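You operate a simulated robot arm through the tools that you are given. There is no shell and no other tool. Be economical: measure what you need, move in short steps, check, and stop when the job is done.

Carry out the task below with a simulated robot arm. There is one attempt and no reset: what you move stays moved.

JOB
Read the clamped violet card in board mode, then turn the dryer knob by the chart.
Fine: switch marked board on, press read; free the clamp and put the card back in the gap of its row; the other two cards stay.

Only the result counts: the job must be done as asked and must still hold three seconds after the hand-in. Knocking over, shifting, dropping, spilling or breaking anything else fails it.

ROBOT AND FRAMES
A 6-joint arm with a fingered hand, fixed in place. Base frame: the origin is at the foot of the arm, x ahead of it, y to its left, z up. Readings come in m, degrees, newtons and seconds.
With the tool pointing down near the work surface it reaches from about 0.1 to 0.82 m from the base axis. Its first joint turns from -166.0 to 166.0 degrees. Payload 4 kg.
Tool frame: the origin (TCP) lies between the finger pads and is the grasp point; the fingertips stand 0.02 m ahead of it; z points along the fingers, y is the line along which they close. Largest opening 0.14 m; the body of the gripper starts 0.054 m behind the TCP. The gripper is a hand of 3 fingers: y runs from the thumb to the fingers, the wrist lies at [0, 0, -0.215] in the tool frame.
Orientation is that of the tool frame in the base frame, as a unit quaternion [w, x, y, z]. With the fingers straight down and closing along the base's y, the tool's x points along the base's -x, its y along +y and its z along -z.

CONTROLS
- The arm moves only by the tool jog_arm. Its argument "plan" is a list of rows, each a list of 6 numbers: the shift along the tool's x, y, z in m, then the turn, a rotation vector about the tool's x, y, z in rad. In form: [[tx, ty, tz, rx, ry, rz], ...]. A call has 1 to 12 rows; each row is the pose to reach, as a shift and turn from the pose commanded when the call began, along the tool's axes at that moment. A row lasts 0.2 s, in which the tool goes at most 0.05 m and 8.6 degrees; a call with a longer step from one row to the next is refused whole. Where a pose cannot be reached the arm comes as near as it can. A force on the tool above 40 N (or 10 N above the force at the start of the call, whichever is more), or a blocked arm, ends the call early, and 0.2 s more pass. In this call time passes only in rows, and 0.2 s behind the last. The reply holds the time, the measured pose of the TCP, the force on the tool along the base axes, the opening and the grip force, in the units named above and with some noise, with the torque about the TCP (base axes, N m) and any sound that the robot's microphone picked up.
- Cameras (640 x 400 px; columns grow to the right, rows downward): "scene" is fixed at [0.0509, 0.4989, 1.5969]; the picture's right is [-0.99, -0.11, 0.00], its down [-0.06, 0.55, -0.83] and it looks along [0.09, -0.83, -0.55] (base axes); focal length 310 px, centre (320, 200). "wrist" rides on the gripper at [0.074, -0.043, -0.079] in the tool frame; the picture's right is [0.50, 0.87, 0.00], its down [-0.59, 0.34, -0.73] and it looks along [-0.64, 0.37, 0.68] (tool axes); focal length 275 px, centre (320, 200). There is no depth. A picture from a camera that has moved, and an enlarged one, comes with that camera's place and axes in the base frame and with its lens.
- grab_frame(camera): a new picture of that camera. No time passes.
- lift_body(by): slides the trunk up (or, below 0, down) by that many m; the arm rides with it, the base frame stays. It gives what a move gives, with no picture.
- set_fingers(finger1, finger2, thumb_bend): sets how far each is bent, from 0 (flat) to 1 (curled in); at 0.3 the hand is open as for a grip, at 0.7 the pads meet at the TCP. One left out holds its place. A second passes; each finger stops where it meets its share of the squeeze, and holds until it gets a number again. It is the only way to open and close the hand. It gives what a move gives, with no picture; readings hold the bend of each and the force on the fingers (four entries, about 0 where the hand has none), thumb and palm.
- enlarge(camera, box): a new picture of the part [left, top, right, bottom] of that camera's present view, enlarged. No time passes.
- hand_in(): hands the job in; it is judged then, once.

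Work in short steps. Places have to be worked out from the pictures, the camera data and where the tool is seen: move nearer, look again, correct. Check each grasp and each placing, and mend what went wrong. You have 120 turns and 84 pictures in all, those below and enlarged ones among them. Open the gripper and draw the arm clear of the work before you hand the job in, unless the task says otherwise; then end with one line.

The tools are called after ">>>" by a JSON object that holds its "method" and its "body". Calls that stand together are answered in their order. jog_arm: Moves the arm, as the interface text tells. Its arguments: {"type":"object","properties":{"plan":{"type":"array","items":{"type":"array","items":{"type":"number"}}}},"required":["plan"]} The other tools are called the same way: lift_body (by) slides the trunk up or down; set_fingers (finger1, finger2, thumb_bend) moves the fingers one by one; grab_frame (camera) takes a picture; enlarge (camera, box) takes an enlarged picture of a part of a camera's view; hand_in () hands the job in.

At the start:

```text
t: 0.0
tool_pos: [0.1338, -0.2984, 1.2169]
orientation: [0.0, 0.0, 1.0, 0.0]
wrist_force: [0.2, 0.9, -0.2]
ft_torque: [-0.05, -0.03, 0.0]
opening: 0.1397
grip_force: 0.0
shape: jaw
bend: [0.3, 0.3, 0.3]
finger forces: [0.0, 0.0, 0.1, 0.0, 0.1, 0.1]
trunk travel left (down, up): [-0.1, 0.49]
```

scene: 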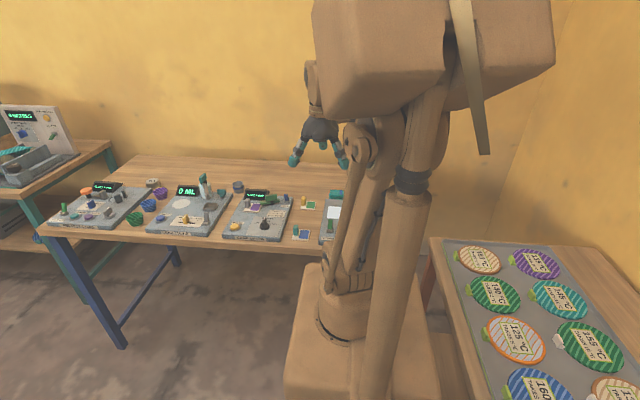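
wrist: 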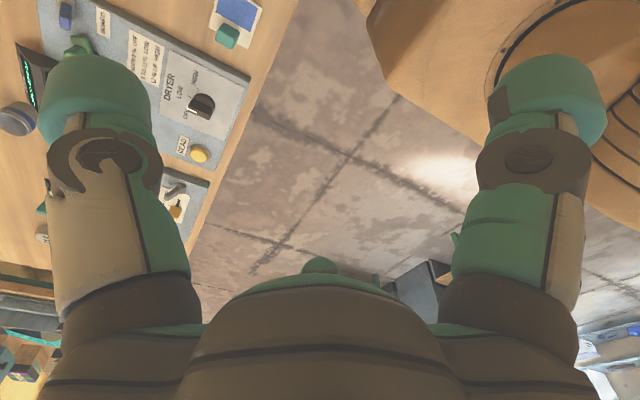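

The scene shows several panels on the table at negative y. I enlarge them to identify the dryer, the clamp, the reading device and the cards.

>>> {"method": "enlarge", "body": {"camera": "scene", "box": [130, 150, 350, 260]}}

>>> {"method": "enlarge", "body": {"camera": "scene", "box": [0, 90, 180, 240]}}

>>> {"method": "enlarge", "body": {"camera": "scene", "box": [430, 230, 640, 400]}}

>>> {"method": "enlarge", "body": {"camera": "wrist", "box": [0, 0, 300, 200]}}

```text
2.91 times, centred on (240, 205) of scene
camera zoom: at [0.0509, 0.4989, 1.5969], right [-0.99, -0.11, 0.0], down [-0.06, 0.55, -0.83], along [0.09, -0.83, -0.55], focal length 903 px, centre (553, 186)
```

zoom: 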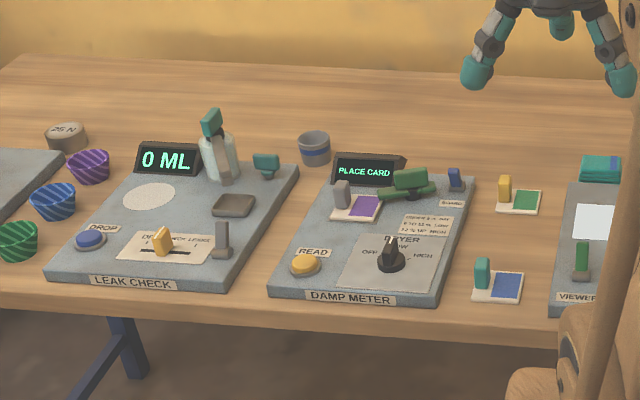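

```text
2.67 times, centred on (90, 165) of scene
camera zoom: at [0.0509, 0.4989, 1.5969], right [-0.99, -0.11, 0.0], down [-0.06, 0.55, -0.83], along [0.09, -0.83, -0.55], focal length 828 px, centre (933, 293)
```

zoom: 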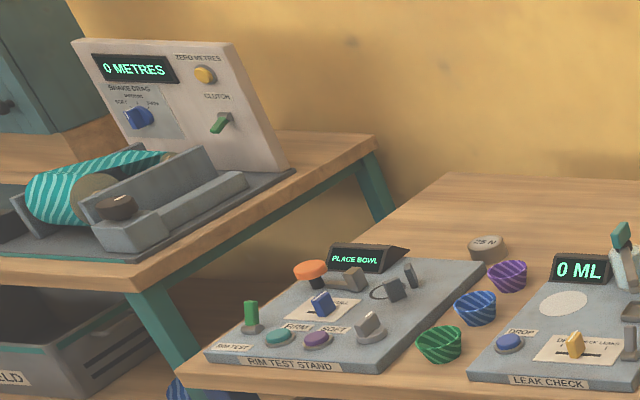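

```text
2.35 times, centred on (535, 315) of scene
camera zoom: at [0.0509, 0.4989, 1.5969], right [-0.99, -0.11, 0.0], down [-0.06, 0.55, -0.83], along [0.09, -0.83, -0.55], focal length 730 px, centre (-186, -71)
```

zoom: 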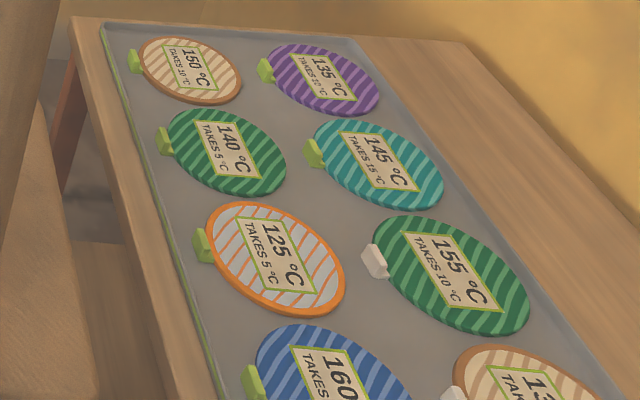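

```text
2.00 times, centred on (150, 100) of wrist
camera zoom: at [0.06, -0.3407, 1.2965], right [-0.5, 0.87, 0.0], down [0.59, 0.34, 0.73], along [0.64, 0.37, -0.68], focal length 551 px, centre (660, 400)
```

zoom: 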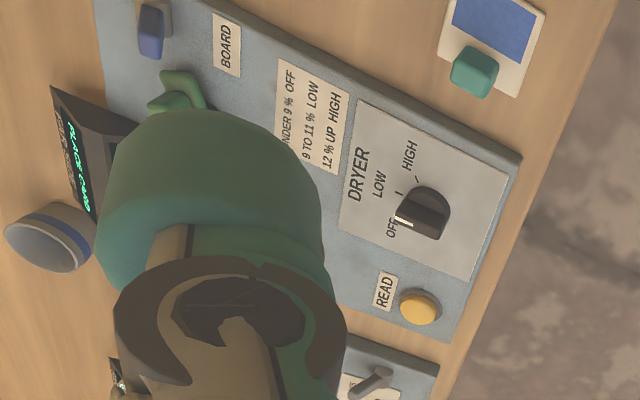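

The damp meter knob triangulates to about (0.356, -0.393, 0.878). I move the hand towards -y and a bit lower so the wrist camera sees the whole meter panel and the cards.

>>> {"method": "jog_arm", "body": {"plan": [[0, -0.04, 0.01, 0, 0, 0], [0, -0.08, 0.02, 0, 0, 0], [0, -0.12, 0.03, 0, 0, 0], [0, -0.16, 0.04, 0, 0, 0], [0, -0.2, 0.05, 0, 0, 0], [0, -0.24, 0.06, 0, 0, 0]]}}

>>> {"method": "grab_frame", "body": {"camera": "wrist"}}

```text
t: 1.4
tool_pos: [0.1345, -0.5388, 1.1554]
orientation: [0.0, 0.001, 1.0, 0.0]
wrist_force: [-0.2, -1.3, 0.0]
ft_torque: [-0.03, 0.0, -0.02]
opening: 0.14
grip_force: 0.0
shape: jaw
bend: [0.3, 0.3, 0.3]
finger forces: [0.0, 0.1, 0.1, 0.0, 0.0, 0.0]
trunk travel left (down, up): [-0.1, 0.49]
```

```text
77 pictures are left
camera wrist: at [0.0607, -0.5816, 1.2349], right [-0.5, 0.87, 0.0], down [0.59, 0.34, 0.73], along [0.64, 0.37, -0.68], focal length 275 px, centre (320, 200)
```

wrist: 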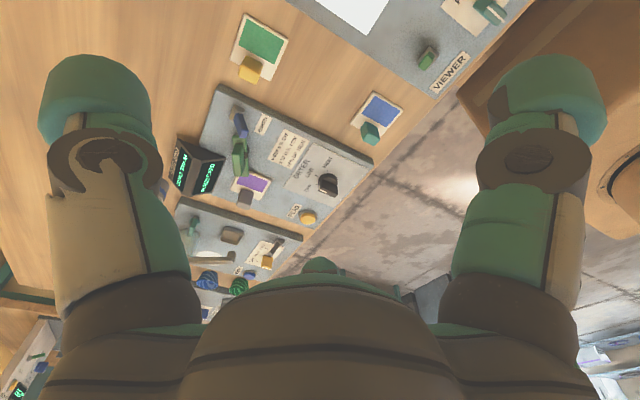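

Good view of the panel, cards and gap. I enlarge it.

>>> {"method": "enlarge", "body": {"camera": "wrist", "box": [160, 70, 400, 230]}}

>>> {"method": "enlarge", "body": {"camera": "wrist", "box": [200, 0, 440, 160]}}

>>> {"method": "enlarge", "body": {"camera": "scene", "box": [220, 170, 350, 250]}}

```text
2.50 times, centred on (280, 150) of wrist
camera zoom: at [0.0607, -0.5816, 1.2349], right [-0.5, 0.87, 0.0], down [0.59, 0.34, 0.73], along [0.64, 0.37, -0.68], focal length 688 px, centre (420, 325)
```

zoom: 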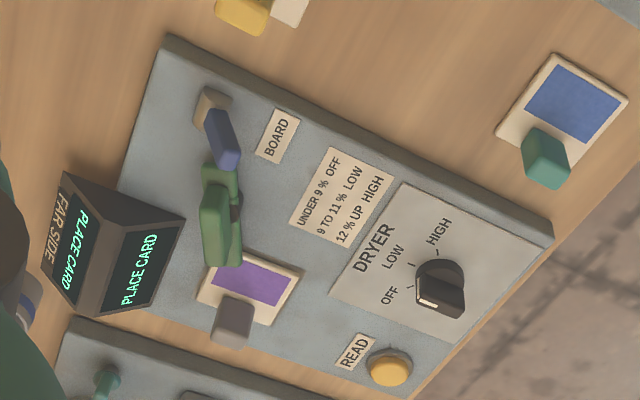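

```text
2.50 times, centred on (320, 80) of wrist
camera zoom: at [0.0607, -0.5816, 1.2349], right [-0.5, 0.87, 0.0], down [0.59, 0.34, 0.73], along [0.64, 0.37, -0.68], focal length 688 px, centre (320, 500)
```

zoom: 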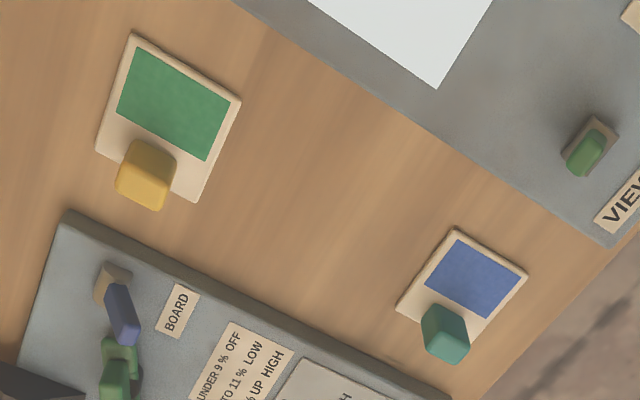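

```text
4.92 times, centred on (285, 210) of scene
camera zoom: at [0.0509, 0.4989, 1.5969], right [-0.99, -0.11, 0.0], down [-0.06, 0.55, -0.83], along [0.09, -0.83, -0.55], focal length 1528 px, centre (492, 151)
```

zoom: 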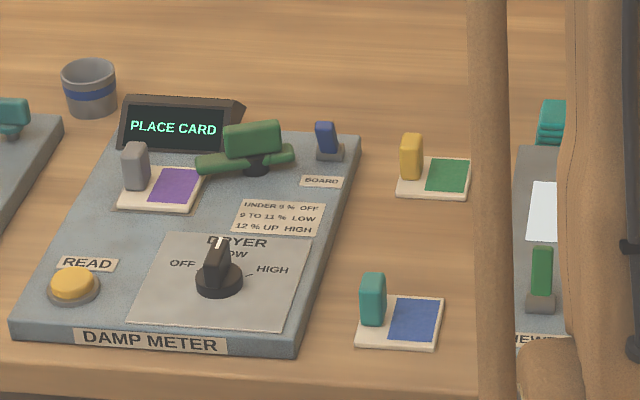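

The panel controls are located: read button about (0.466, -0.378, 0.871), board switch tip about (0.307, -0.566, 0.904), and the card gap between the green and blue cards. I move closer to study the clamp, switch and knob.

>>> {"method": "jog_arm", "body": {"plan": [[-0.018, -0.004, 0.03, 0, 0, 0], [-0.036, -0.008, 0.06, 0, 0, 0], [-0.054, -0.011, 0.09, 0, 0, 0], [-0.072, -0.014, 0.12, 0, 0, 0], [-0.096, -0.018, 0.16, 0, 0, 0]]}}

>>> {"method": "grab_frame", "body": {"camera": "wrist"}}

```text
t: 2.6
tool_pos: [0.2303, -0.5553, 0.9951]
orientation: [0.001, 0.001, 1.0, 0.0]
wrist_force: [0.2, 0.5, 0.2]
ft_torque: [0.01, -0.01, 0.0]
opening: 0.1398
grip_force: 0.1
shape: jaw
bend: [0.3, 0.3, 0.3]
finger forces: [0.1, 0.0, 0.0, 0.0, 0.0, 0.0]
trunk travel left (down, up): [-0.1, 0.49]
```

```text
73 pictures are left
camera wrist: at [0.1575, -0.5982, 1.0747], right [-0.5, 0.87, 0.0], down [0.59, 0.34, 0.73], along [0.64, 0.37, -0.68], focal length 275 px, centre (320, 200)
```

wrist: 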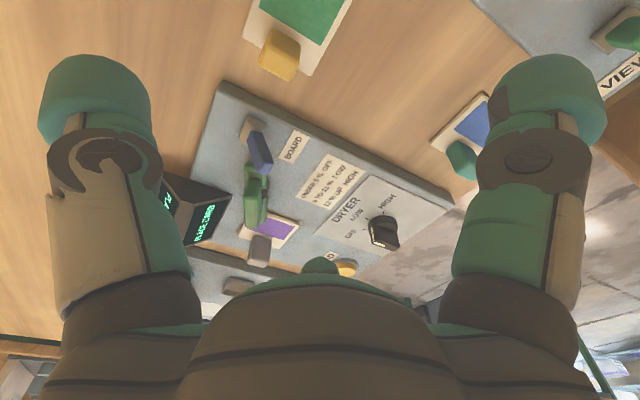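

>>> {"method": "enlarge", "body": {"camera": "wrist", "box": [180, 90, 330, 270]}}

>>> {"method": "enlarge", "body": {"camera": "wrist", "box": [300, 140, 460, 280]}}

>>> {"method": "enlarge", "body": {"camera": "scene", "box": [235, 180, 305, 224]}}

```text
2.22 times, centred on (255, 180) of wrist
camera zoom: at [0.1575, -0.5982, 1.0747], right [-0.5, 0.87, 0.0], down [0.59, 0.34, 0.73], along [0.64, 0.37, -0.68], focal length 612 px, centre (464, 244)
```

zoom: 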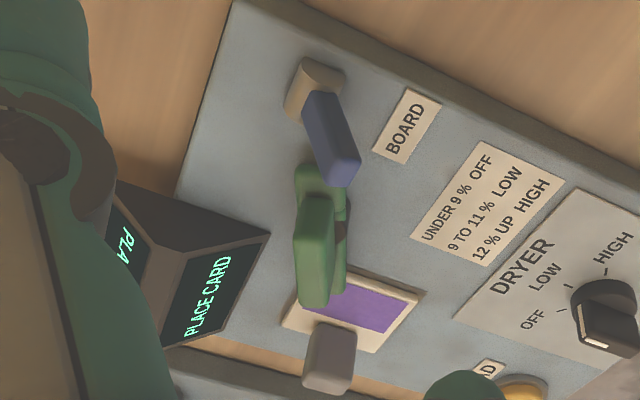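

```text
2.86 times, centred on (380, 210) of wrist
camera zoom: at [0.1575, -0.5982, 1.0747], right [-0.5, 0.87, 0.0], down [0.59, 0.34, 0.73], along [0.64, 0.37, -0.68], focal length 786 px, centre (149, 171)
```

zoom: 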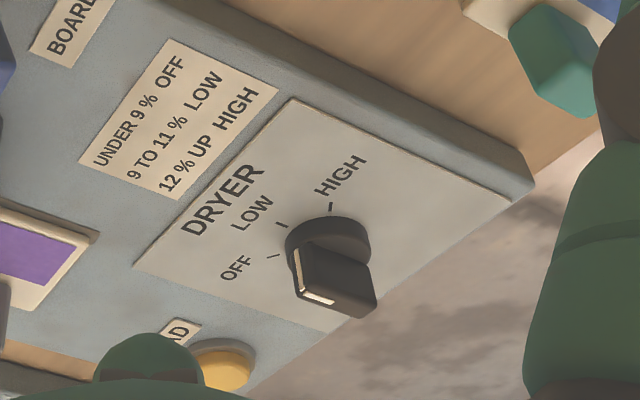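

```text
9.09 times, centred on (270, 202) of scene
camera zoom: at [0.0509, 0.4989, 1.5969], right [-0.99, -0.11, 0.0], down [-0.06, 0.55, -0.83], along [0.09, -0.83, -0.55], focal length 2822 px, centre (774, 182)
```

zoom: 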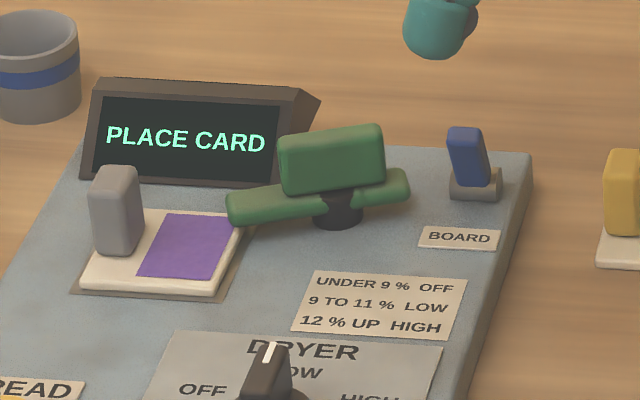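

The switch lever leans to +y (tip about (0.306,-0.563,0.907)) and the clamp is a bar on a vertical pivot with a fin. I close the fingers into a pushing tip and look at its shape before flipping the switch.

>>> {"method": "set_fingers", "body": {"finger1": 0.7, "finger2": 0.7, "thumb_bend": 0.7}}

>>> {"method": "grab_frame", "body": {"camera": "wrist"}}

>>> {"method": "enlarge", "body": {"camera": "scene", "box": [240, 130, 360, 220]}}

```text
t: 3.6
tool_pos: [0.2301, -0.5553, 0.9963]
orientation: [-0.001, 0.0, 1.0, 0.0]
wrist_force: [0.5, -0.1, 0.6]
ft_torque: [-0.01, 0.01, -0.01]
opening: 0.0039
grip_force: 0.1
shape: fingers
bend: [0.69, 0.69, 0.7]
finger forces: [0.1, 0.1, 0.1, 0.1, 0.0, 0.0]
trunk travel left (down, up): [-0.1, 0.49]
```

```text
69 pictures are left
camera wrist: at [0.1571, -0.5979, 1.0754], right [-0.5, 0.87, 0.0], down [0.59, 0.34, 0.73], along [0.64, 0.37, -0.68], focal length 275 px, centre (320, 200)
```

wrist: 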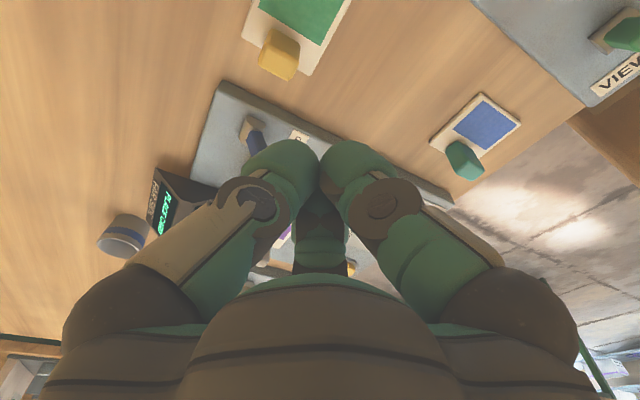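

```text
4.44 times, centred on (300, 175) of scene
camera zoom: at [0.0509, 0.4989, 1.5969], right [-0.99, -0.11, 0.0], down [-0.06, 0.55, -0.83], along [0.09, -0.83, -0.55], focal length 1380 px, centre (409, 311)
```

zoom: 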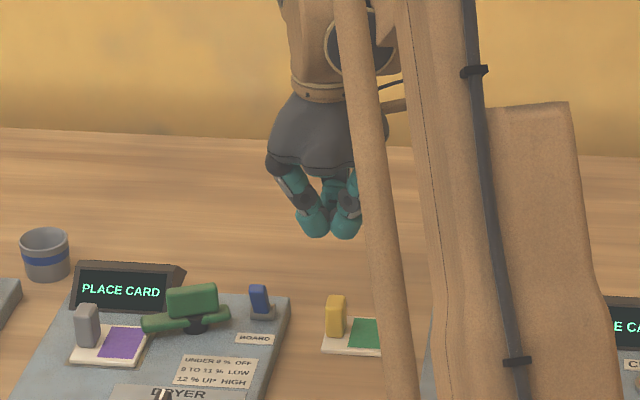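

The closed cluster is about 0.06 m wide with the thumb on the -y side, so the thumb can lead a push in -y. I go to x=0.295, y=-0.505 and lower to the lever height.

>>> {"method": "jog_arm", "body": {"plan": [[-0.033, 0.025, 0, 0, 0, 0], [-0.065, 0.05, 0, 0, 0, 0], [-0.065, 0.05, 0.04, 0, 0, 0], [-0.065, 0.05, 0.08, 0, 0, 0], [-0.065, 0.05, 0.084, 0, 0, 0]]}}

>>> {"method": "enlarge", "body": {"camera": "scene", "box": [230, 150, 320, 220]}}

>>> {"method": "enlarge", "body": {"camera": "wrist", "box": [180, 60, 460, 280]}}

```text
t: 4.8
tool_pos: [0.2931, -0.5052, 0.9131]
orientation: [0.0, 0.0, 1.0, 0.0]
wrist_force: [0.6, -0.2, -0.1]
ft_torque: [-0.01, -0.01, -0.04]
opening: 0.004
grip_force: 0.1
shape: fingers
bend: [0.69, 0.69, 0.7]
finger forces: [0.0, 0.1, 0.0, 0.0, 0.0, 0.0]
trunk travel left (down, up): [-0.1, 0.49]
```

```text
5.71 times, centred on (275, 185) of scene
camera zoom: at [0.0509, 0.4989, 1.5969], right [-0.99, -0.11, 0.0], down [-0.06, 0.55, -0.83], along [0.09, -0.83, -0.55], focal length 1774 px, centre (577, 286)
```

zoom: 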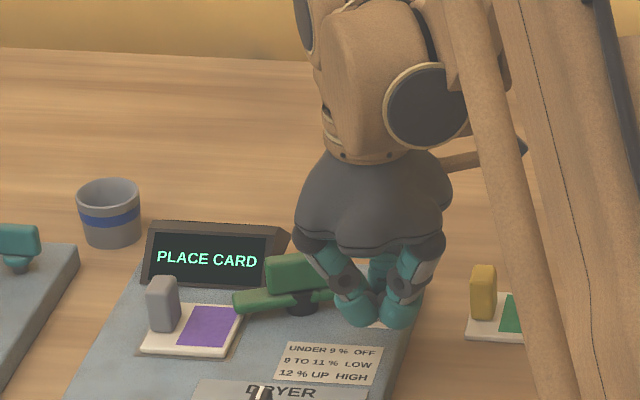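

```text
1.82 times, centred on (320, 170) of wrist
camera zoom: at [0.22, -0.5476, 0.992], right [-0.5, 0.87, 0.0], down [0.59, 0.34, 0.73], along [0.64, 0.37, -0.68], focal length 500 px, centre (320, 254)
```

zoom: 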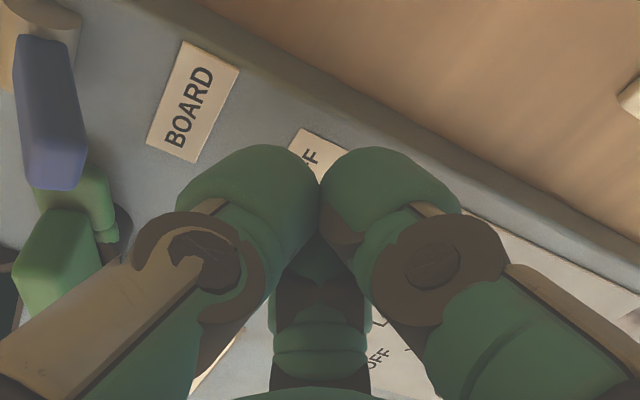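

The thumb is aligned with the lever (tip recomputed as (0.308,-0.561)). I push in -y slowly.

>>> {"method": "jog_arm", "body": {"plan": [[-0.002, -0.01, 0, 0, 0, 0], [-0.002, -0.02, 0, 0, 0, 0], [-0.002, -0.03, 0, 0, 0, 0], [-0.002, -0.04, 0, 0, 0, 0], [-0.002, -0.05, 0, 0, 0, 0], [-0.002, -0.06, 0, 0, 0, 0]]}}

>>> {"method": "enlarge", "body": {"camera": "wrist", "box": [130, 60, 410, 280]}}

```text
t: 6.2
tool_pos: [0.2957, -0.5675, 0.9124]
orientation: [0.001, 0.001, 1.0, 0.0]
wrist_force: [-0.3, 0.3, 0.0]
ft_torque: [-0.03, -0.01, 0.0]
opening: 0.0042
grip_force: 0.1
shape: fingers
bend: [0.69, 0.69, 0.7]
finger forces: [0.0, 0.0, 0.1, 0.0, 0.1, 0.1]
trunk travel left (down, up): [-0.1, 0.49]
heard: click
```

```text
1.82 times, centred on (270, 170) of wrist
camera zoom: at [0.2221, -0.6094, 0.9923], right [-0.5, 0.87, 0.0], down [0.59, 0.34, 0.73], along [0.64, 0.37, -0.68], focal length 500 px, centre (411, 254)
```

zoom: 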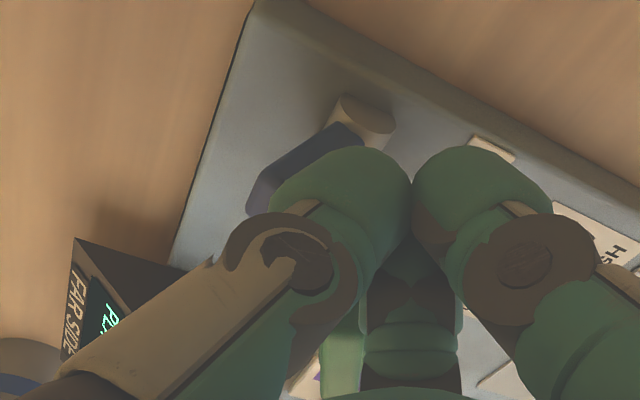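

A click, and the lever now leans to -y. I back off, rise, and move over the READ button.

>>> {"method": "jog_arm", "body": {"plan": [[0, 0.04, 0, 0, 0, 0], [0, 0.05, -0.04, 0, 0, 0], [0, 0.05, -0.08, 0, 0, 0], [-0.034, 0.078, -0.08, 0, 0, 0], [-0.068, 0.106, -0.08, 0, 0, 0], [-0.102, 0.134, -0.08, 0, 0, 0], [-0.136, 0.162, -0.08, 0, 0, 0], [-0.17, 0.19, -0.08, 0, 0, 0]]}}

>>> {"method": "enlarge", "body": {"camera": "scene", "box": [200, 170, 320, 250]}}

>>> {"method": "grab_frame", "body": {"camera": "wrist"}}

```text
t: 8.0
tool_pos: [0.4689, -0.3767, 0.9916]
orientation: [0.0, 0.001, 1.0, 0.001]
wrist_force: [-0.1, -0.5, 0.2]
ft_torque: [0.0, 0.0, 0.01]
opening: 0.0041
grip_force: 0.0
shape: fingers
bend: [0.69, 0.69, 0.7]
finger forces: [0.0, 0.0, 0.0, 0.1, 0.1, 0.0]
trunk travel left (down, up): [-0.1, 0.49]
```

```text
5.00 times, centred on (260, 210) of scene
camera zoom: at [0.0509, 0.4989, 1.5969], right [-0.99, -0.11, 0.0], down [-0.06, 0.55, -0.83], along [0.09, -0.83, -0.55], focal length 1552 px, centre (620, 150)
```

zoom: 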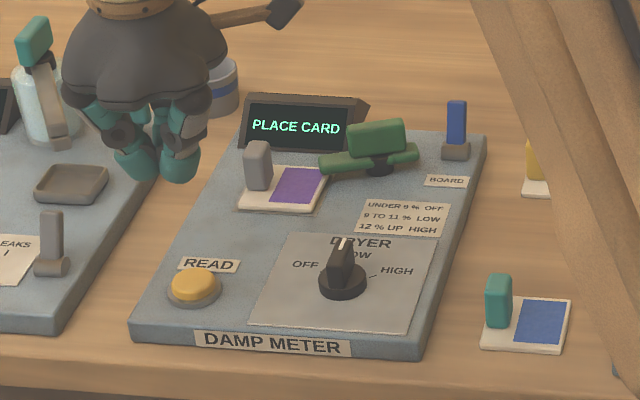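

```text
63 pictures are left
camera wrist: at [0.395, -0.4204, 1.0718], right [-0.5, 0.87, 0.0], down [0.59, 0.34, 0.73], along [0.64, 0.37, -0.68], focal length 275 px, centre (320, 200)
```

wrist: 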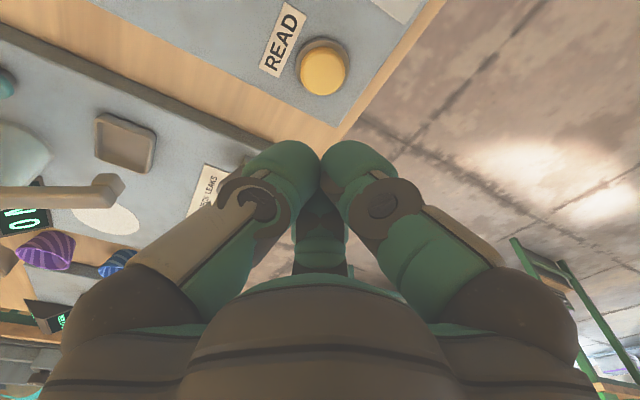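

Button recomputed at (0.465,-0.378,0.871). I descend onto it and press a few millimetres.

>>> {"method": "jog_arm", "body": {"plan": [[0.004, -0.001, 0.045, 0, 0, 0], [0.004, -0.001, 0.085, 0, 0, 0], [0.004, -0.001, 0.095, 0, 0, 0], [0.004, -0.001, 0.1, 0, 0, 0], [0.004, -0.001, 0.104, 0, 0, 0], [0.004, -0.001, 0.108, 0, 0, 0]]}}

>>> {"method": "enlarge", "body": {"camera": "scene", "box": [200, 170, 320, 250]}}

```text
t: 9.3
tool_pos: [0.4637, -0.3786, 0.8918]
orientation: [0.002, 0.001, 1.0, -0.002]
wrist_force: [0.4, -0.8, 34.2]
ft_torque: [-0.05, 0.01, -0.01]
opening: 0.0029
grip_force: 22.3
shape: fingers
bend: [0.71, 0.69, 0.7]
finger forces: [11.9, 12.8, 0.0, 0.0, 19.4, 0.0]
trunk travel left (down, up): [-0.1, 0.49]
heard: click
stopped in row 6: the force on the tool passed its limit at 46 N (the readings are from after the stop); the commanded pose is now the measured one
```

```text
5.00 times, centred on (260, 210) of scene
camera zoom: at [0.0509, 0.4989, 1.5969], right [-0.99, -0.11, 0.0], down [-0.06, 0.55, -0.83], along [0.09, -0.83, -0.55], focal length 1552 px, centre (620, 150)
```

zoom: 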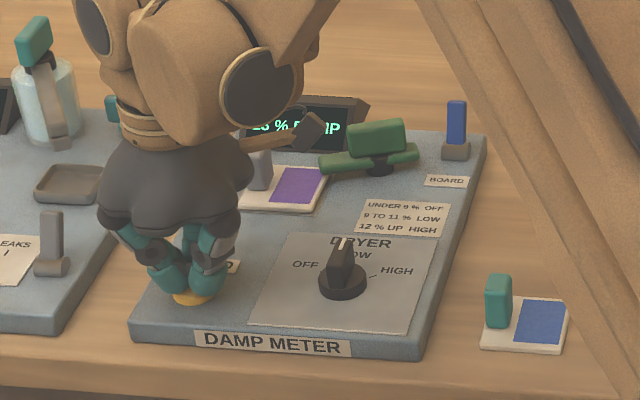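

A click and the display changed. I rise and read it.

>>> {"method": "jog_arm", "body": {"plan": [[0, 0, -0.03, 0, 0, 0], [0, 0, -0.07, 0, 0, 0], [0, 0.03, -0.1, 0, 0, 0], [0, 0.07, -0.1, 0, 0, 0]]}}

>>> {"method": "enlarge", "body": {"camera": "scene", "box": [220, 170, 300, 225]}}

```text
t: 10.3
tool_pos: [0.4651, -0.309, 0.9891]
orientation: [0.001, 0.0, 1.0, -0.001]
wrist_force: [0.1, -0.1, -1.1]
ft_torque: [-0.04, -0.03, -0.01]
opening: 0.0038
grip_force: 0.0
shape: fingers
bend: [0.69, 0.69, 0.7]
finger forces: [0.0, 0.0, 0.0, 0.0, 0.0, 0.0]
trunk travel left (down, up): [-0.1, 0.49]
```

```text
7.27 times, centred on (260, 198) of scene
camera zoom: at [0.0509, 0.4989, 1.5969], right [-0.99, -0.11, 0.0], down [-0.06, 0.55, -0.83], along [0.09, -0.83, -0.55], focal length 2258 px, centre (756, 218)
```

zoom: 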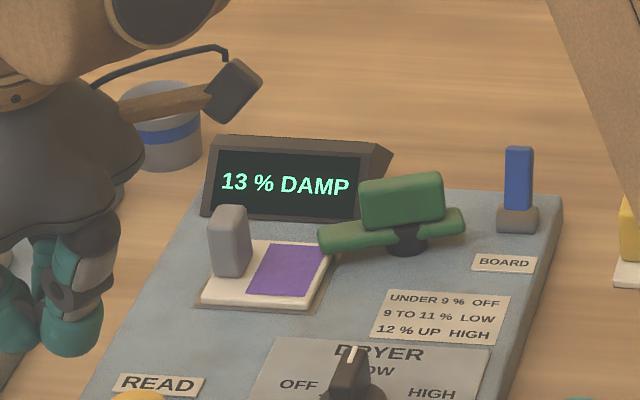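

The display reads 13 % DAMP, so the dryer goes to HIGH (12 % up). Now the clamp: its fin is centred near (0.367,-0.554), angled about 20°. I preshape the hand and go above it.

>>> {"method": "set_fingers", "body": {"finger1": 0.52, "finger2": 0.52, "thumb_bend": 0.52}}

>>> {"method": "jog_arm", "body": {"plan": [[0.018, -0.045, 0, 0, 0, 0], [0.035, -0.09, 0, 0, 0, 0], [0.053, -0.135, 0, 0, 0, 0], [0.07, -0.18, 0, 0, 0, 0], [0.087, -0.22, 0, 0, 0, 0], [0.099, -0.245, 0, 0, 0, 0], [0.099, -0.245, 0, 0, 0, -0.1], [0.099, -0.245, 0, 0, 0, -0.2]]}}

>>> {"method": "grab_frame", "body": {"camera": "wrist"}}

>>> {"method": "enlarge", "body": {"camera": "scene", "box": [220, 150, 310, 220]}}

```text
t: 11.3
tool_pos: [0.4662, -0.3088, 0.99]
orientation: [0.002, 0.0, 1.0, -0.001]
wrist_force: [-0.3, -0.2, -0.2]
ft_torque: [0.0, 0.01, 0.04]
opening: 0.057
grip_force: 0.0
shape: fingers
bend: [0.52, 0.52, 0.52]
finger forces: [0.1, 0.0, 0.0, 0.0, 0.1, 0.1]
trunk travel left (down, up): [-0.1, 0.49]
```

```text
t: 13.1
tool_pos: [0.3651, -0.5535, 0.9881]
orientation: [-0.001, -0.1, 0.995, -0.001]
wrist_force: [-0.6, -0.1, -0.1]
ft_torque: [0.01, -0.01, -0.01]
opening: 0.0572
grip_force: 0.0
shape: fingers
bend: [0.52, 0.52, 0.52]
finger forces: [0.0, 0.0, 0.1, 0.0, 0.0, 0.0]
trunk travel left (down, up): [-0.1, 0.49]
```

```text
60 pictures are left
camera wrist: at [0.3015, -0.6103, 1.0678], right [-0.66, 0.75, 0.0], down [0.51, 0.45, 0.73], along [0.55, 0.49, -0.68], focal length 275 px, centre (320, 200)
```

wrist: 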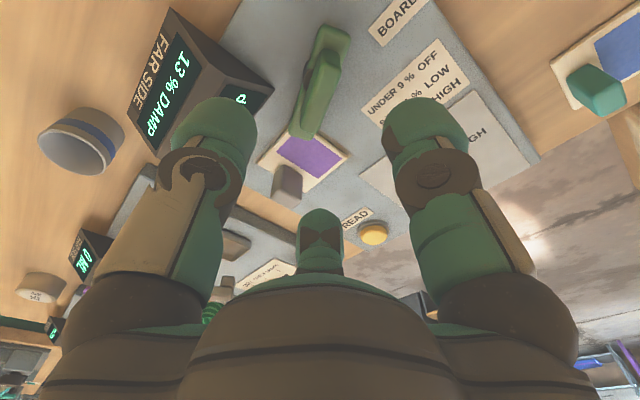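

```text
5.71 times, centred on (265, 185) of scene
camera zoom: at [0.0509, 0.4989, 1.5969], right [-0.99, -0.11, 0.0], down [-0.06, 0.55, -0.83], along [0.09, -0.83, -0.55], focal length 1774 px, centre (634, 286)
```

zoom: 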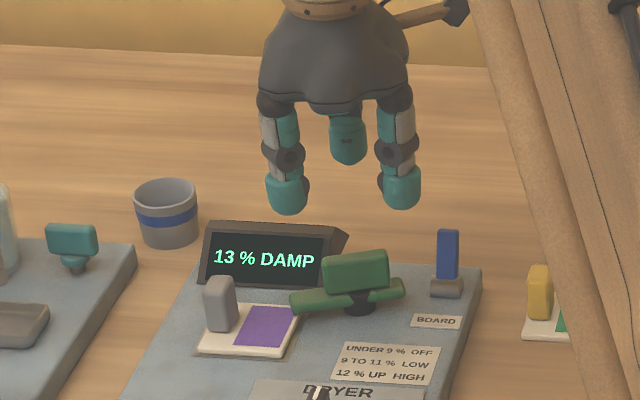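

The gap between the fin and the display is tight for a three-finger grip. I try making a single-finger poker: both fingers curled in, thumb kept out.

>>> {"method": "set_fingers", "body": {"finger1": 1.0, "finger2": 1.0, "thumb_bend": 0.5}}

>>> {"method": "grab_frame", "body": {"camera": "wrist"}}

>>> {"method": "enlarge", "body": {"camera": "scene", "box": [220, 150, 310, 220]}}

```text
t: 14.1
tool_pos: [0.366, -0.5536, 0.9884]
orientation: [0.0, -0.1, 0.995, -0.001]
wrist_force: [0.1, -0.4, 0.3]
ft_torque: [-0.01, 0.02, 0.02]
opening: 0.0362
grip_force: 0.0
shape: fingers
bend: [0.76, 0.76, 0.5]
finger forces: [0.0, 0.0, 0.1, 0.0, 0.0, 0.0]
trunk travel left (down, up): [-0.1, 0.49]
```

```text
58 pictures are left
camera wrist: at [0.3015, -0.6101, 1.0678], right [-0.66, 0.75, 0.0], down [0.51, 0.45, 0.73], along [0.55, 0.49, -0.68], focal length 275 px, centre (320, 200)
```

wrist: 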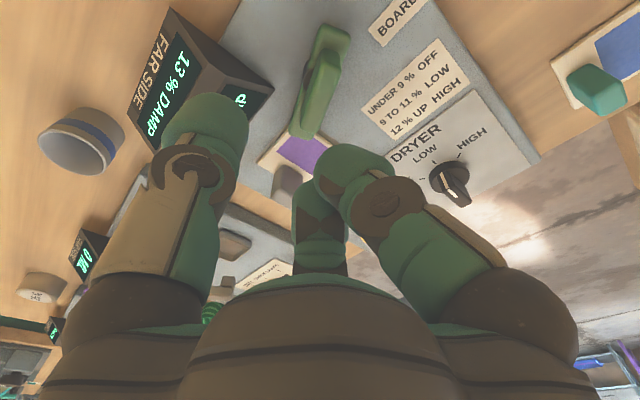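

```text
5.71 times, centred on (265, 185) of scene
camera zoom: at [0.0509, 0.4989, 1.5969], right [-0.99, -0.11, 0.0], down [-0.06, 0.55, -0.83], along [0.09, -0.83, -0.55], focal length 1774 px, centre (634, 286)
```

zoom: 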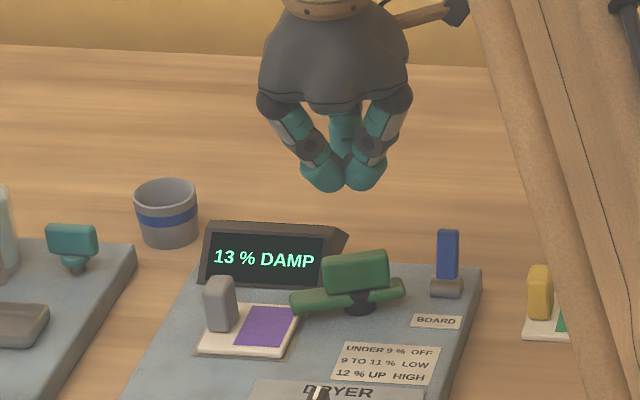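

The fingers stop against each other but still leave the thumb free as a poker if it stays at 0.3. I set that, undo the yaw, and place the thumb at the +y side of the fin's -x end, then look.

>>> {"method": "set_fingers", "body": {"finger1": 0.7, "finger2": 0.7, "thumb_bend": 0.3}}

>>> {"method": "jog_arm", "body": {"plan": [[0, 0.0, 0, 0, 0, 0.1], [0, 0.0, 0, 0, 0, 0.2], [0.012, 0.045, 0, 0, 0, 0.2], [0.024, 0.085, 0, 0, 0, 0.2], [0.042, 0.115, 0, 0, 0, 0.2]]}}

>>> {"method": "grab_frame", "body": {"camera": "wrist"}}

```text
t: 15.1
tool_pos: [0.3652, -0.5532, 0.9884]
orientation: [0.001, -0.1, 0.995, -0.001]
wrist_force: [0.2, -0.3, -0.4]
ft_torque: [-0.03, -0.02, -0.04]
opening: 0.071
grip_force: 0.1
shape: fingers
bend: [0.69, 0.69, 0.3]
finger forces: [0.0, 0.1, 0.0, 0.0, 0.1, 0.0]
trunk travel left (down, up): [-0.1, 0.49]
```

```text
t: 16.3
tool_pos: [0.3002, -0.4476, 0.9902]
orientation: [0.001, 0.001, 1.0, -0.001]
wrist_force: [-0.3, 0.2, 0.8]
ft_torque: [-0.01, -0.01, -0.01]
opening: 0.0711
grip_force: 0.0
shape: fingers
bend: [0.69, 0.69, 0.3]
finger forces: [0.1, 0.0, 0.0, 0.1, 0.1, 0.0]
trunk travel left (down, up): [-0.1, 0.49]
```

```text
56 pictures are left
camera wrist: at [0.2272, -0.49, 1.0684], right [-0.5, 0.87, 0.0], down [0.59, 0.34, 0.73], along [0.64, 0.37, -0.68], focal length 275 px, centre (320, 200)
```

wrist: 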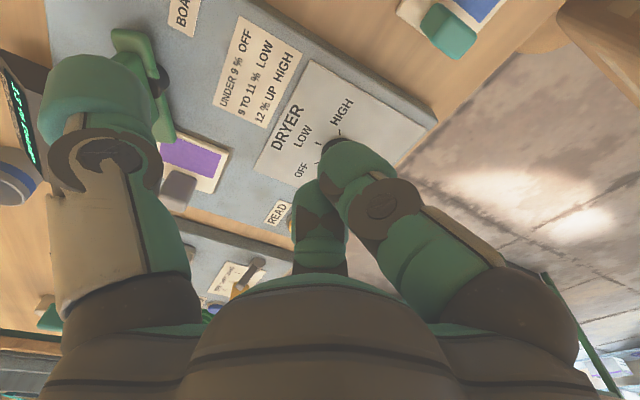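

Now I shift to x≈0.343 and y≈-0.450, and lower so the thumb tip is beside the fin.

>>> {"method": "jog_arm", "body": {"plan": [[-0.043, -0.001, 0, 0, 0, 0], [-0.043, -0.001, 0.04, 0, 0, 0], [-0.043, -0.001, 0.07, 0, 0, 0], [-0.043, -0.001, 0.077, 0, 0, 0]]}}

>>> {"method": "enlarge", "body": {"camera": "scene", "box": [220, 165, 310, 235]}}

>>> {"method": "enlarge", "body": {"camera": "wrist", "box": [0, 0, 240, 160]}}

```text
t: 17.3
tool_pos: [0.3444, -0.4493, 0.9125]
orientation: [0.001, 0.0, 1.0, 0.0]
wrist_force: [0.4, -0.5, -0.2]
ft_torque: [0.01, 0.0, -0.01]
opening: 0.071
grip_force: 0.2
shape: fingers
bend: [0.69, 0.69, 0.3]
finger forces: [0.0, 0.0, 0.0, 0.0, 0.0, 0.0]
trunk travel left (down, up): [-0.1, 0.49]
```

```text
5.71 times, centred on (265, 200) of scene
camera zoom: at [0.0509, 0.4989, 1.5969], right [-0.99, -0.11, 0.0], down [-0.06, 0.55, -0.83], along [0.09, -0.83, -0.55], focal length 1774 px, centre (634, 200)
```

zoom: 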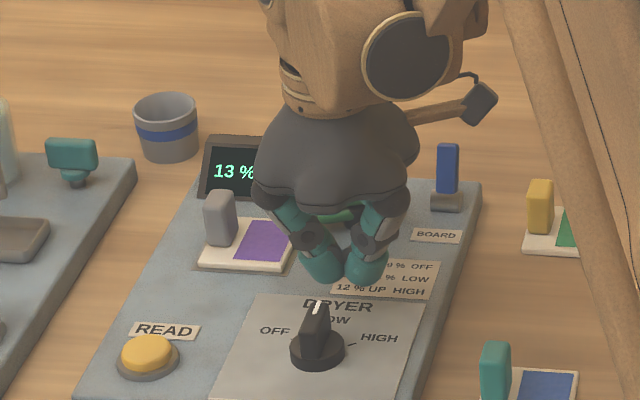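

```text
2.50 times, centred on (120, 80) of wrist
camera zoom: at [0.2709, -0.4924, 0.9916], right [-0.5, 0.87, 0.0], down [0.59, 0.34, 0.73], along [0.64, 0.37, -0.68], focal length 688 px, centre (820, 500)
```

zoom: 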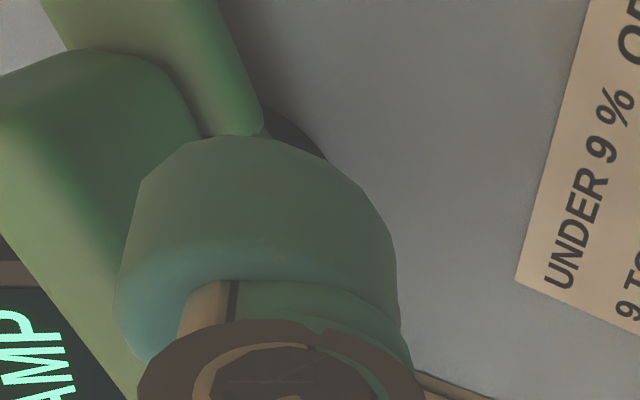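

The fin appears slightly shifted from my estimate in this close view. I raise the hand and check the clamp before pushing.

>>> {"method": "jog_arm", "body": {"plan": [[0, 0, -0.04, 0, 0, 0], [0.03, 0.0, -0.08, 0, 0, 0], [0.07, 0.0, -0.08, 0, 0, 0]]}}

>>> {"method": "enlarge", "body": {"camera": "scene", "box": [235, 180, 305, 224]}}

>>> {"method": "enlarge", "body": {"camera": "wrist", "box": [0, 0, 300, 200]}}

```text
t: 18.1
tool_pos: [0.2715, -0.4498, 0.9946]
orientation: [0.001, 0.0, 1.0, -0.001]
wrist_force: [-0.2, -0.3, 0.0]
ft_torque: [-0.02, 0.0, 0.0]
opening: 0.0712
grip_force: 0.1
shape: fingers
bend: [0.69, 0.69, 0.3]
finger forces: [0.0, 0.0, 0.0, 0.1, 0.1, 0.0]
trunk travel left (down, up): [-0.1, 0.49]
```

```text
9.09 times, centred on (270, 202) of scene
camera zoom: at [0.0509, 0.4989, 1.5969], right [-0.99, -0.11, 0.0], down [-0.06, 0.55, -0.83], along [0.09, -0.83, -0.55], focal length 2822 px, centre (774, 182)
```

zoom: 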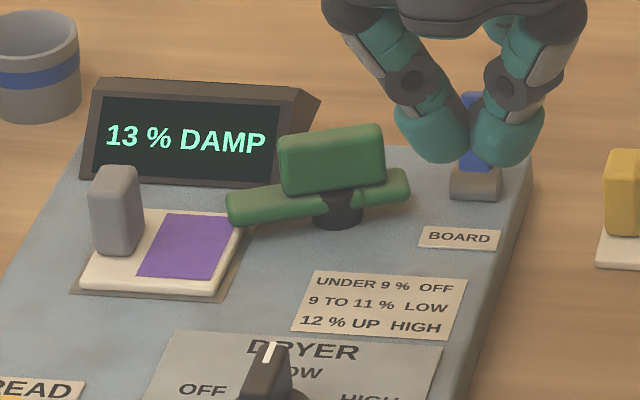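

```text
2.00 times, centred on (150, 100) of wrist
camera zoom: at [0.1989, -0.4919, 1.0733], right [-0.5, 0.87, 0.0], down [0.59, 0.34, 0.73], along [0.64, 0.37, -0.68], focal length 551 px, centre (660, 400)
```

zoom: 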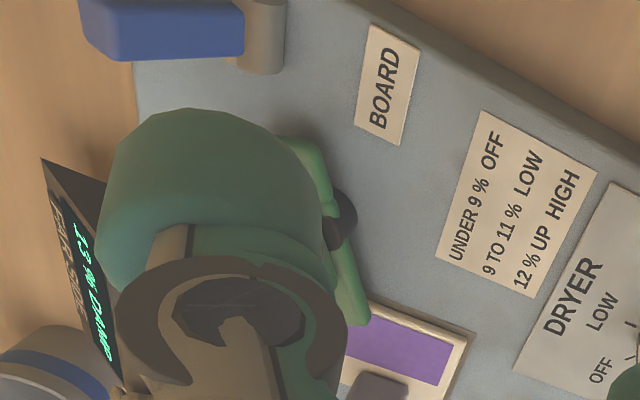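

The clamp is unmoved; bar runs from about (0.33,-0.565) to (0.414,-0.538) with pivot near (0.363,-0.552). I come back down at x=0.342 and push in -y with the thumb.

>>> {"method": "jog_arm", "body": {"plan": [[-0.035, 0.002, 0, 0, 0, 0], [-0.0705, 0.002, 0, 0, 0, 0], [-0.0705, 0.002, 0.045, 0, 0, 0], [-0.0705, 0.002, 0.082, 0, 0, 0], [-0.0705, -0.01, 0.082, 0, 0, 0], [-0.0705, -0.02, 0.082, 0, 0, 0], [-0.0705, -0.03, 0.082, 0, 0, 0], [-0.0705, -0.04, 0.082, 0, 0, 0], [-0.0705, -0.05, 0.082, 0, 0, 0]]}}

>>> {"method": "enlarge", "body": {"camera": "scene", "box": [225, 165, 315, 235]}}

>>> {"method": "enlarge", "body": {"camera": "wrist", "box": [0, 0, 240, 160]}}

```text
t: 20.1
tool_pos: [0.3449, -0.4998, 0.9095]
orientation: [0.001, 0.0, 1.0, -0.002]
wrist_force: [-0.7, 0.8, -0.8]
ft_torque: [-0.02, 0.01, -0.05]
opening: 0.0706
grip_force: 0.7
shape: fingers
bend: [0.69, 0.69, 0.3]
finger forces: [0.0, 0.1, 0.1, 0.0, 0.5, 0.1]
trunk travel left (down, up): [-0.1, 0.49]
```

```text
5.71 times, centred on (270, 200) of scene
camera zoom: at [0.0509, 0.4989, 1.5969], right [-0.99, -0.11, 0.0], down [-0.06, 0.55, -0.83], along [0.09, -0.83, -0.55], focal length 1774 px, centre (606, 200)
```

zoom: 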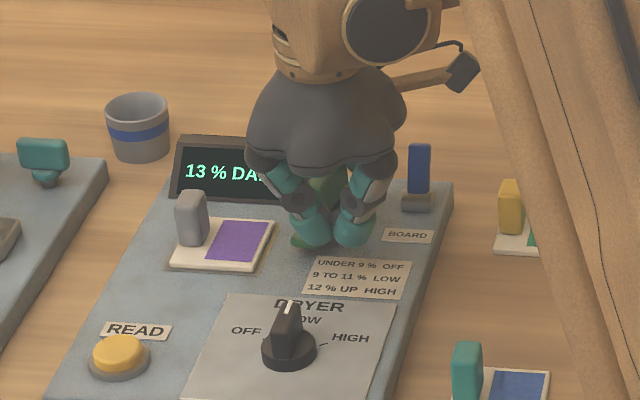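

```text
2.50 times, centred on (120, 80) of wrist
camera zoom: at [0.2708, -0.542, 0.9884], right [-0.5, 0.87, 0.0], down [0.59, 0.34, 0.73], along [0.64, 0.37, -0.68], focal length 688 px, centre (820, 500)
```

zoom: 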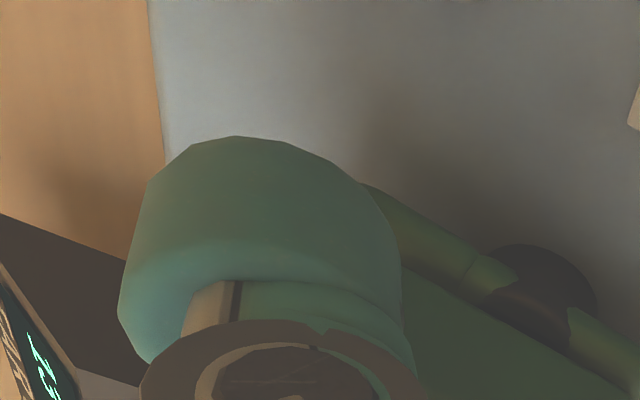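

The clamp swings freely ccw and its bar is off the card. I push a bit more toward +x to open it fully, then withdraw.

>>> {"method": "jog_arm", "body": {"plan": [[0, -0.006, 0, 0, 0, 0], [-0.006, -0.008, 0, 0, 0, 0], [-0.012, -0.008, 0, 0, 0, 0]]}}

>>> {"method": "jog_arm", "body": {"plan": [[0.012, 0, 0, 0, 0, 0], [0.012, 0, -0.045, 0, 0, 0], [0.012, 0, -0.085, 0, 0, 0], [0.05, 0.02, -0.085, 0, 0, 0], [0.09, 0.04, -0.085, 0, 0, 0]]}}

>>> {"method": "enlarge", "body": {"camera": "scene", "box": [225, 170, 305, 224]}}

>>> {"method": "grab_frame", "body": {"camera": "wrist"}}

```text
t: 20.9
tool_pos: [0.3572, -0.508, 0.9097]
orientation: [0.002, 0.0, 1.0, -0.001]
wrist_force: [-0.7, -0.6, 0.0]
ft_torque: [0.04, 0.0, -0.03]
opening: 0.0711
grip_force: 0.1
shape: fingers
bend: [0.69, 0.69, 0.3]
finger forces: [0.0, 0.0, 0.0, 0.1, 0.1, 0.0]
trunk travel left (down, up): [-0.1, 0.49]
```

```text
t: 22.1
tool_pos: [0.2649, -0.4677, 0.9929]
orientation: [0.0, 0.0, 1.0, -0.001]
wrist_force: [0.2, 0.9, 0.6]
ft_torque: [0.01, -0.01, 0.01]
opening: 0.071
grip_force: 0.1
shape: fingers
bend: [0.69, 0.69, 0.3]
finger forces: [0.1, 0.0, 0.1, 0.1, 0.0, 0.1]
trunk travel left (down, up): [-0.1, 0.49]
```

```text
7.41 times, centred on (265, 197) of scene
camera zoom: at [0.0509, 0.4989, 1.5969], right [-0.99, -0.11, 0.0], down [-0.06, 0.55, -0.83], along [0.09, -0.83, -0.55], focal length 2299 px, centre (727, 222)
```

zoom: 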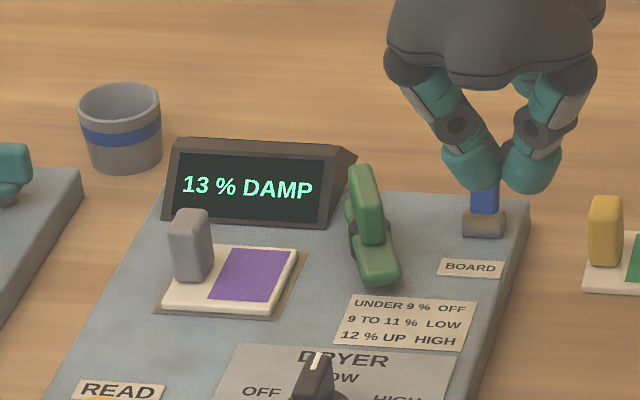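

```text
48 pictures are left
camera wrist: at [0.1909, -0.5096, 1.0717], right [-0.5, 0.87, 0.0], down [0.59, 0.34, 0.73], along [0.64, 0.37, -0.68], focal length 275 px, centre (320, 200)
```

wrist: 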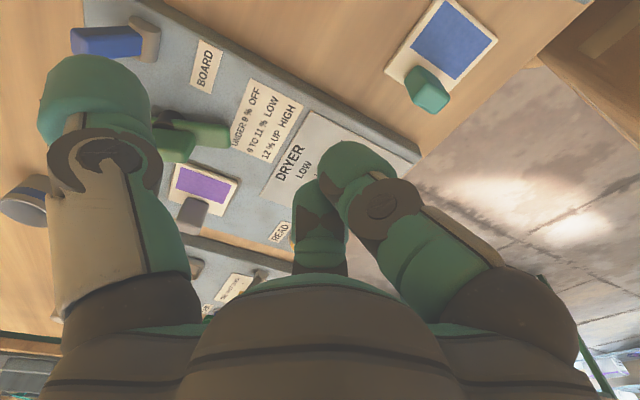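

The clamp is open (bar along y), and the display still shows 13 %. The violet card's centre is about (0.436,-0.517) with its handle about (0.457,-0.517, up to 0.91); the gap centre is about (0.2155,-0.488). I go above the handle with the fingers preshaped.

>>> {"method": "set_fingers", "body": {"finger1": 0.5, "finger2": 0.5, "thumb_bend": 0.58}}

>>> {"method": "jog_arm", "body": {"plan": [[-0.048, -0.012, -0.01, 0, 0, 0], [-0.096, -0.024, -0.01, 0, 0, 0], [-0.144, -0.036, -0.01, 0, 0, 0], [-0.192, -0.048, -0.01, 0, 0, 0]]}}

>>> {"method": "enlarge", "body": {"camera": "scene", "box": [215, 160, 295, 224]}}

>>> {"method": "grab_frame", "body": {"camera": "wrist"}}

```text
t: 23.1
tool_pos: [0.2642, -0.4667, 0.9923]
orientation: [0.001, 0.0, 1.0, -0.001]
wrist_force: [0.5, 0.2, 0.3]
ft_torque: [0.04, 0.03, -0.01]
opening: 0.0529
grip_force: 0.0
shape: fingers
bend: [0.5, 0.5, 0.57]
finger forces: [0.1, 0.0, 0.0, 0.1, 0.1, 0.0]
trunk travel left (down, up): [-0.1, 0.49]
```

```text
refused: row 1 steps farther than a row can; nothing moved
```

```text
6.25 times, centred on (255, 192) of scene
camera zoom: at [0.0509, 0.4989, 1.5969], right [-0.99, -0.11, 0.0], down [-0.06, 0.55, -0.83], along [0.09, -0.83, -0.55], focal length 1940 px, centre (726, 250)
```

zoom: 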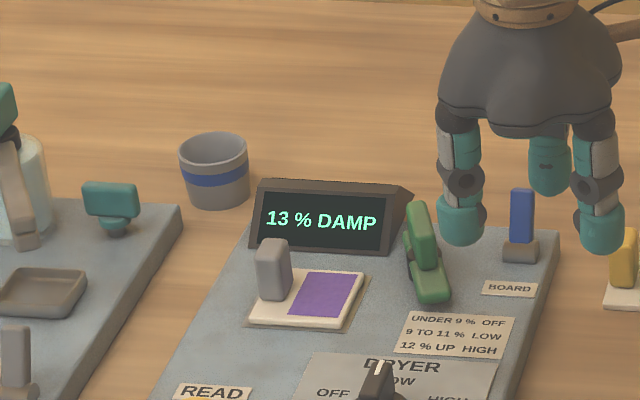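

```text
46 pictures are left
camera wrist: at [0.1917, -0.5101, 1.0714], right [-0.5, 0.87, 0.0], down [0.59, 0.34, 0.73], along [0.64, 0.37, -0.68], focal length 275 px, centre (320, 200)
```

wrist: 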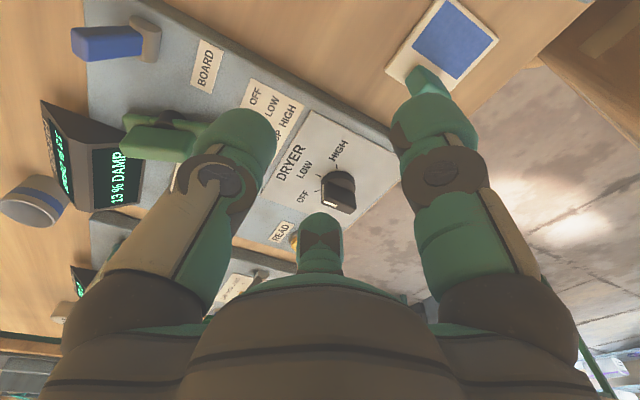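

The move was refused as too long per row; I split it more finely.

>>> {"method": "jog_arm", "body": {"plan": [[-0.039, -0.01, 0, 0, 0, 0], [-0.077, -0.02, 0, 0, 0, 0], [-0.116, -0.03, 0, 0, 0, 0], [-0.154, -0.04, 0, 0, 0, 0], [-0.193, -0.049, 0, 0, 0, 0]]}}

>>> {"method": "enlarge", "body": {"camera": "scene", "box": [215, 160, 295, 224]}}

>>> {"method": "grab_frame", "body": {"camera": "wrist"}}

```text
t: 24.3
tool_pos: [0.4589, -0.5178, 0.994]
orientation: [0.0, 0.001, 1.0, -0.001]
wrist_force: [0.9, 0.7, -0.1]
ft_torque: [0.06, 0.06, -0.01]
opening: 0.0531
grip_force: 0.0
shape: fingers
bend: [0.5, 0.5, 0.57]
finger forces: [0.1, 0.1, 0.0, 0.0, 0.1, 0.0]
trunk travel left (down, up): [-0.1, 0.49]
```

```text
6.25 times, centred on (255, 192) of scene
camera zoom: at [0.0509, 0.4989, 1.5969], right [-0.99, -0.11, 0.0], down [-0.06, 0.55, -0.83], along [0.09, -0.83, -0.55], focal length 1940 px, centre (726, 250)
```

zoom: 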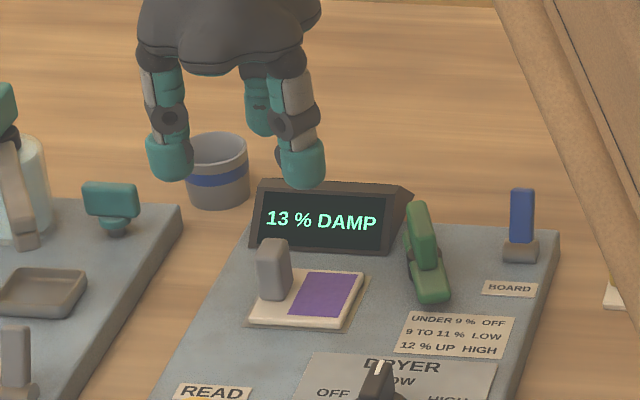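

```text
44 pictures are left
camera wrist: at [0.3856, -0.5594, 1.0735], right [-0.5, 0.87, 0.0], down [0.59, 0.34, 0.73], along [0.64, 0.37, -0.68], focal length 275 px, centre (320, 200)
```

wrist: 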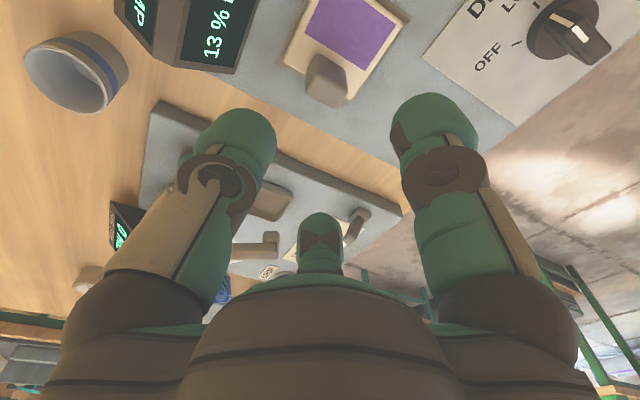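

Handle refined to about (0.452,-0.515). The thumb's landing point clears the display, so I descend to grasp height and look.

>>> {"method": "jog_arm", "body": {"plan": [[0.006, 0.003, 0.04, 0, 0, 0], [0.006, 0.003, 0.07, 0, 0, 0], [0.006, 0.003, 0.085, 0, 0, 0]]}}

>>> {"method": "enlarge", "body": {"camera": "scene", "box": [215, 160, 295, 224]}}

>>> {"method": "grab_frame", "body": {"camera": "wrist"}}

```text
t: 25.1
tool_pos: [0.4527, -0.5147, 0.91]
orientation: [0.001, 0.0, 1.0, -0.001]
wrist_force: [0.6, 0.1, -0.4]
ft_torque: [0.02, -0.02, -0.06]
opening: 0.0528
grip_force: 0.0
shape: fingers
bend: [0.5, 0.5, 0.57]
finger forces: [0.1, 0.0, 0.1, 0.0, 0.0, 0.0]
trunk travel left (down, up): [-0.1, 0.49]
```

```text
6.25 times, centred on (255, 192) of scene
camera zoom: at [0.0509, 0.4989, 1.5969], right [-0.99, -0.11, 0.0], down [-0.06, 0.55, -0.83], along [0.09, -0.83, -0.55], focal length 1940 px, centre (726, 250)
```

zoom: 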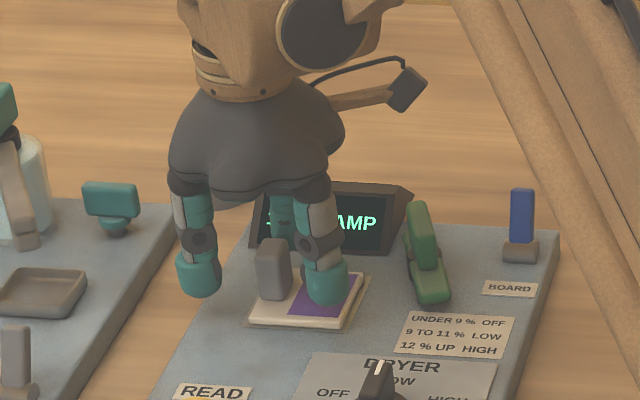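

```text
42 pictures are left
camera wrist: at [0.3794, -0.5568, 0.9881], right [-0.5, 0.87, 0.0], down [0.59, 0.34, 0.73], along [0.64, 0.37, -0.68], focal length 275 px, centre (320, 200)
```

wrist: 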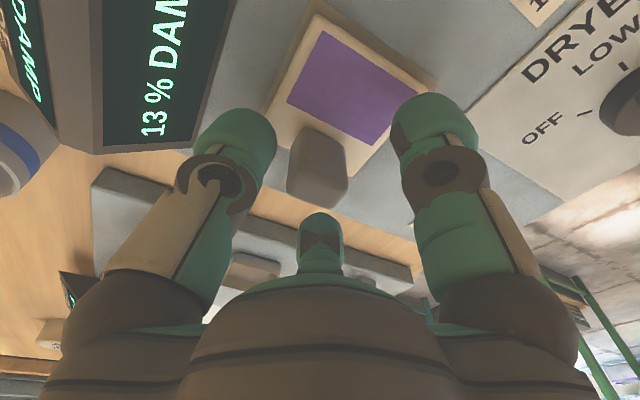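

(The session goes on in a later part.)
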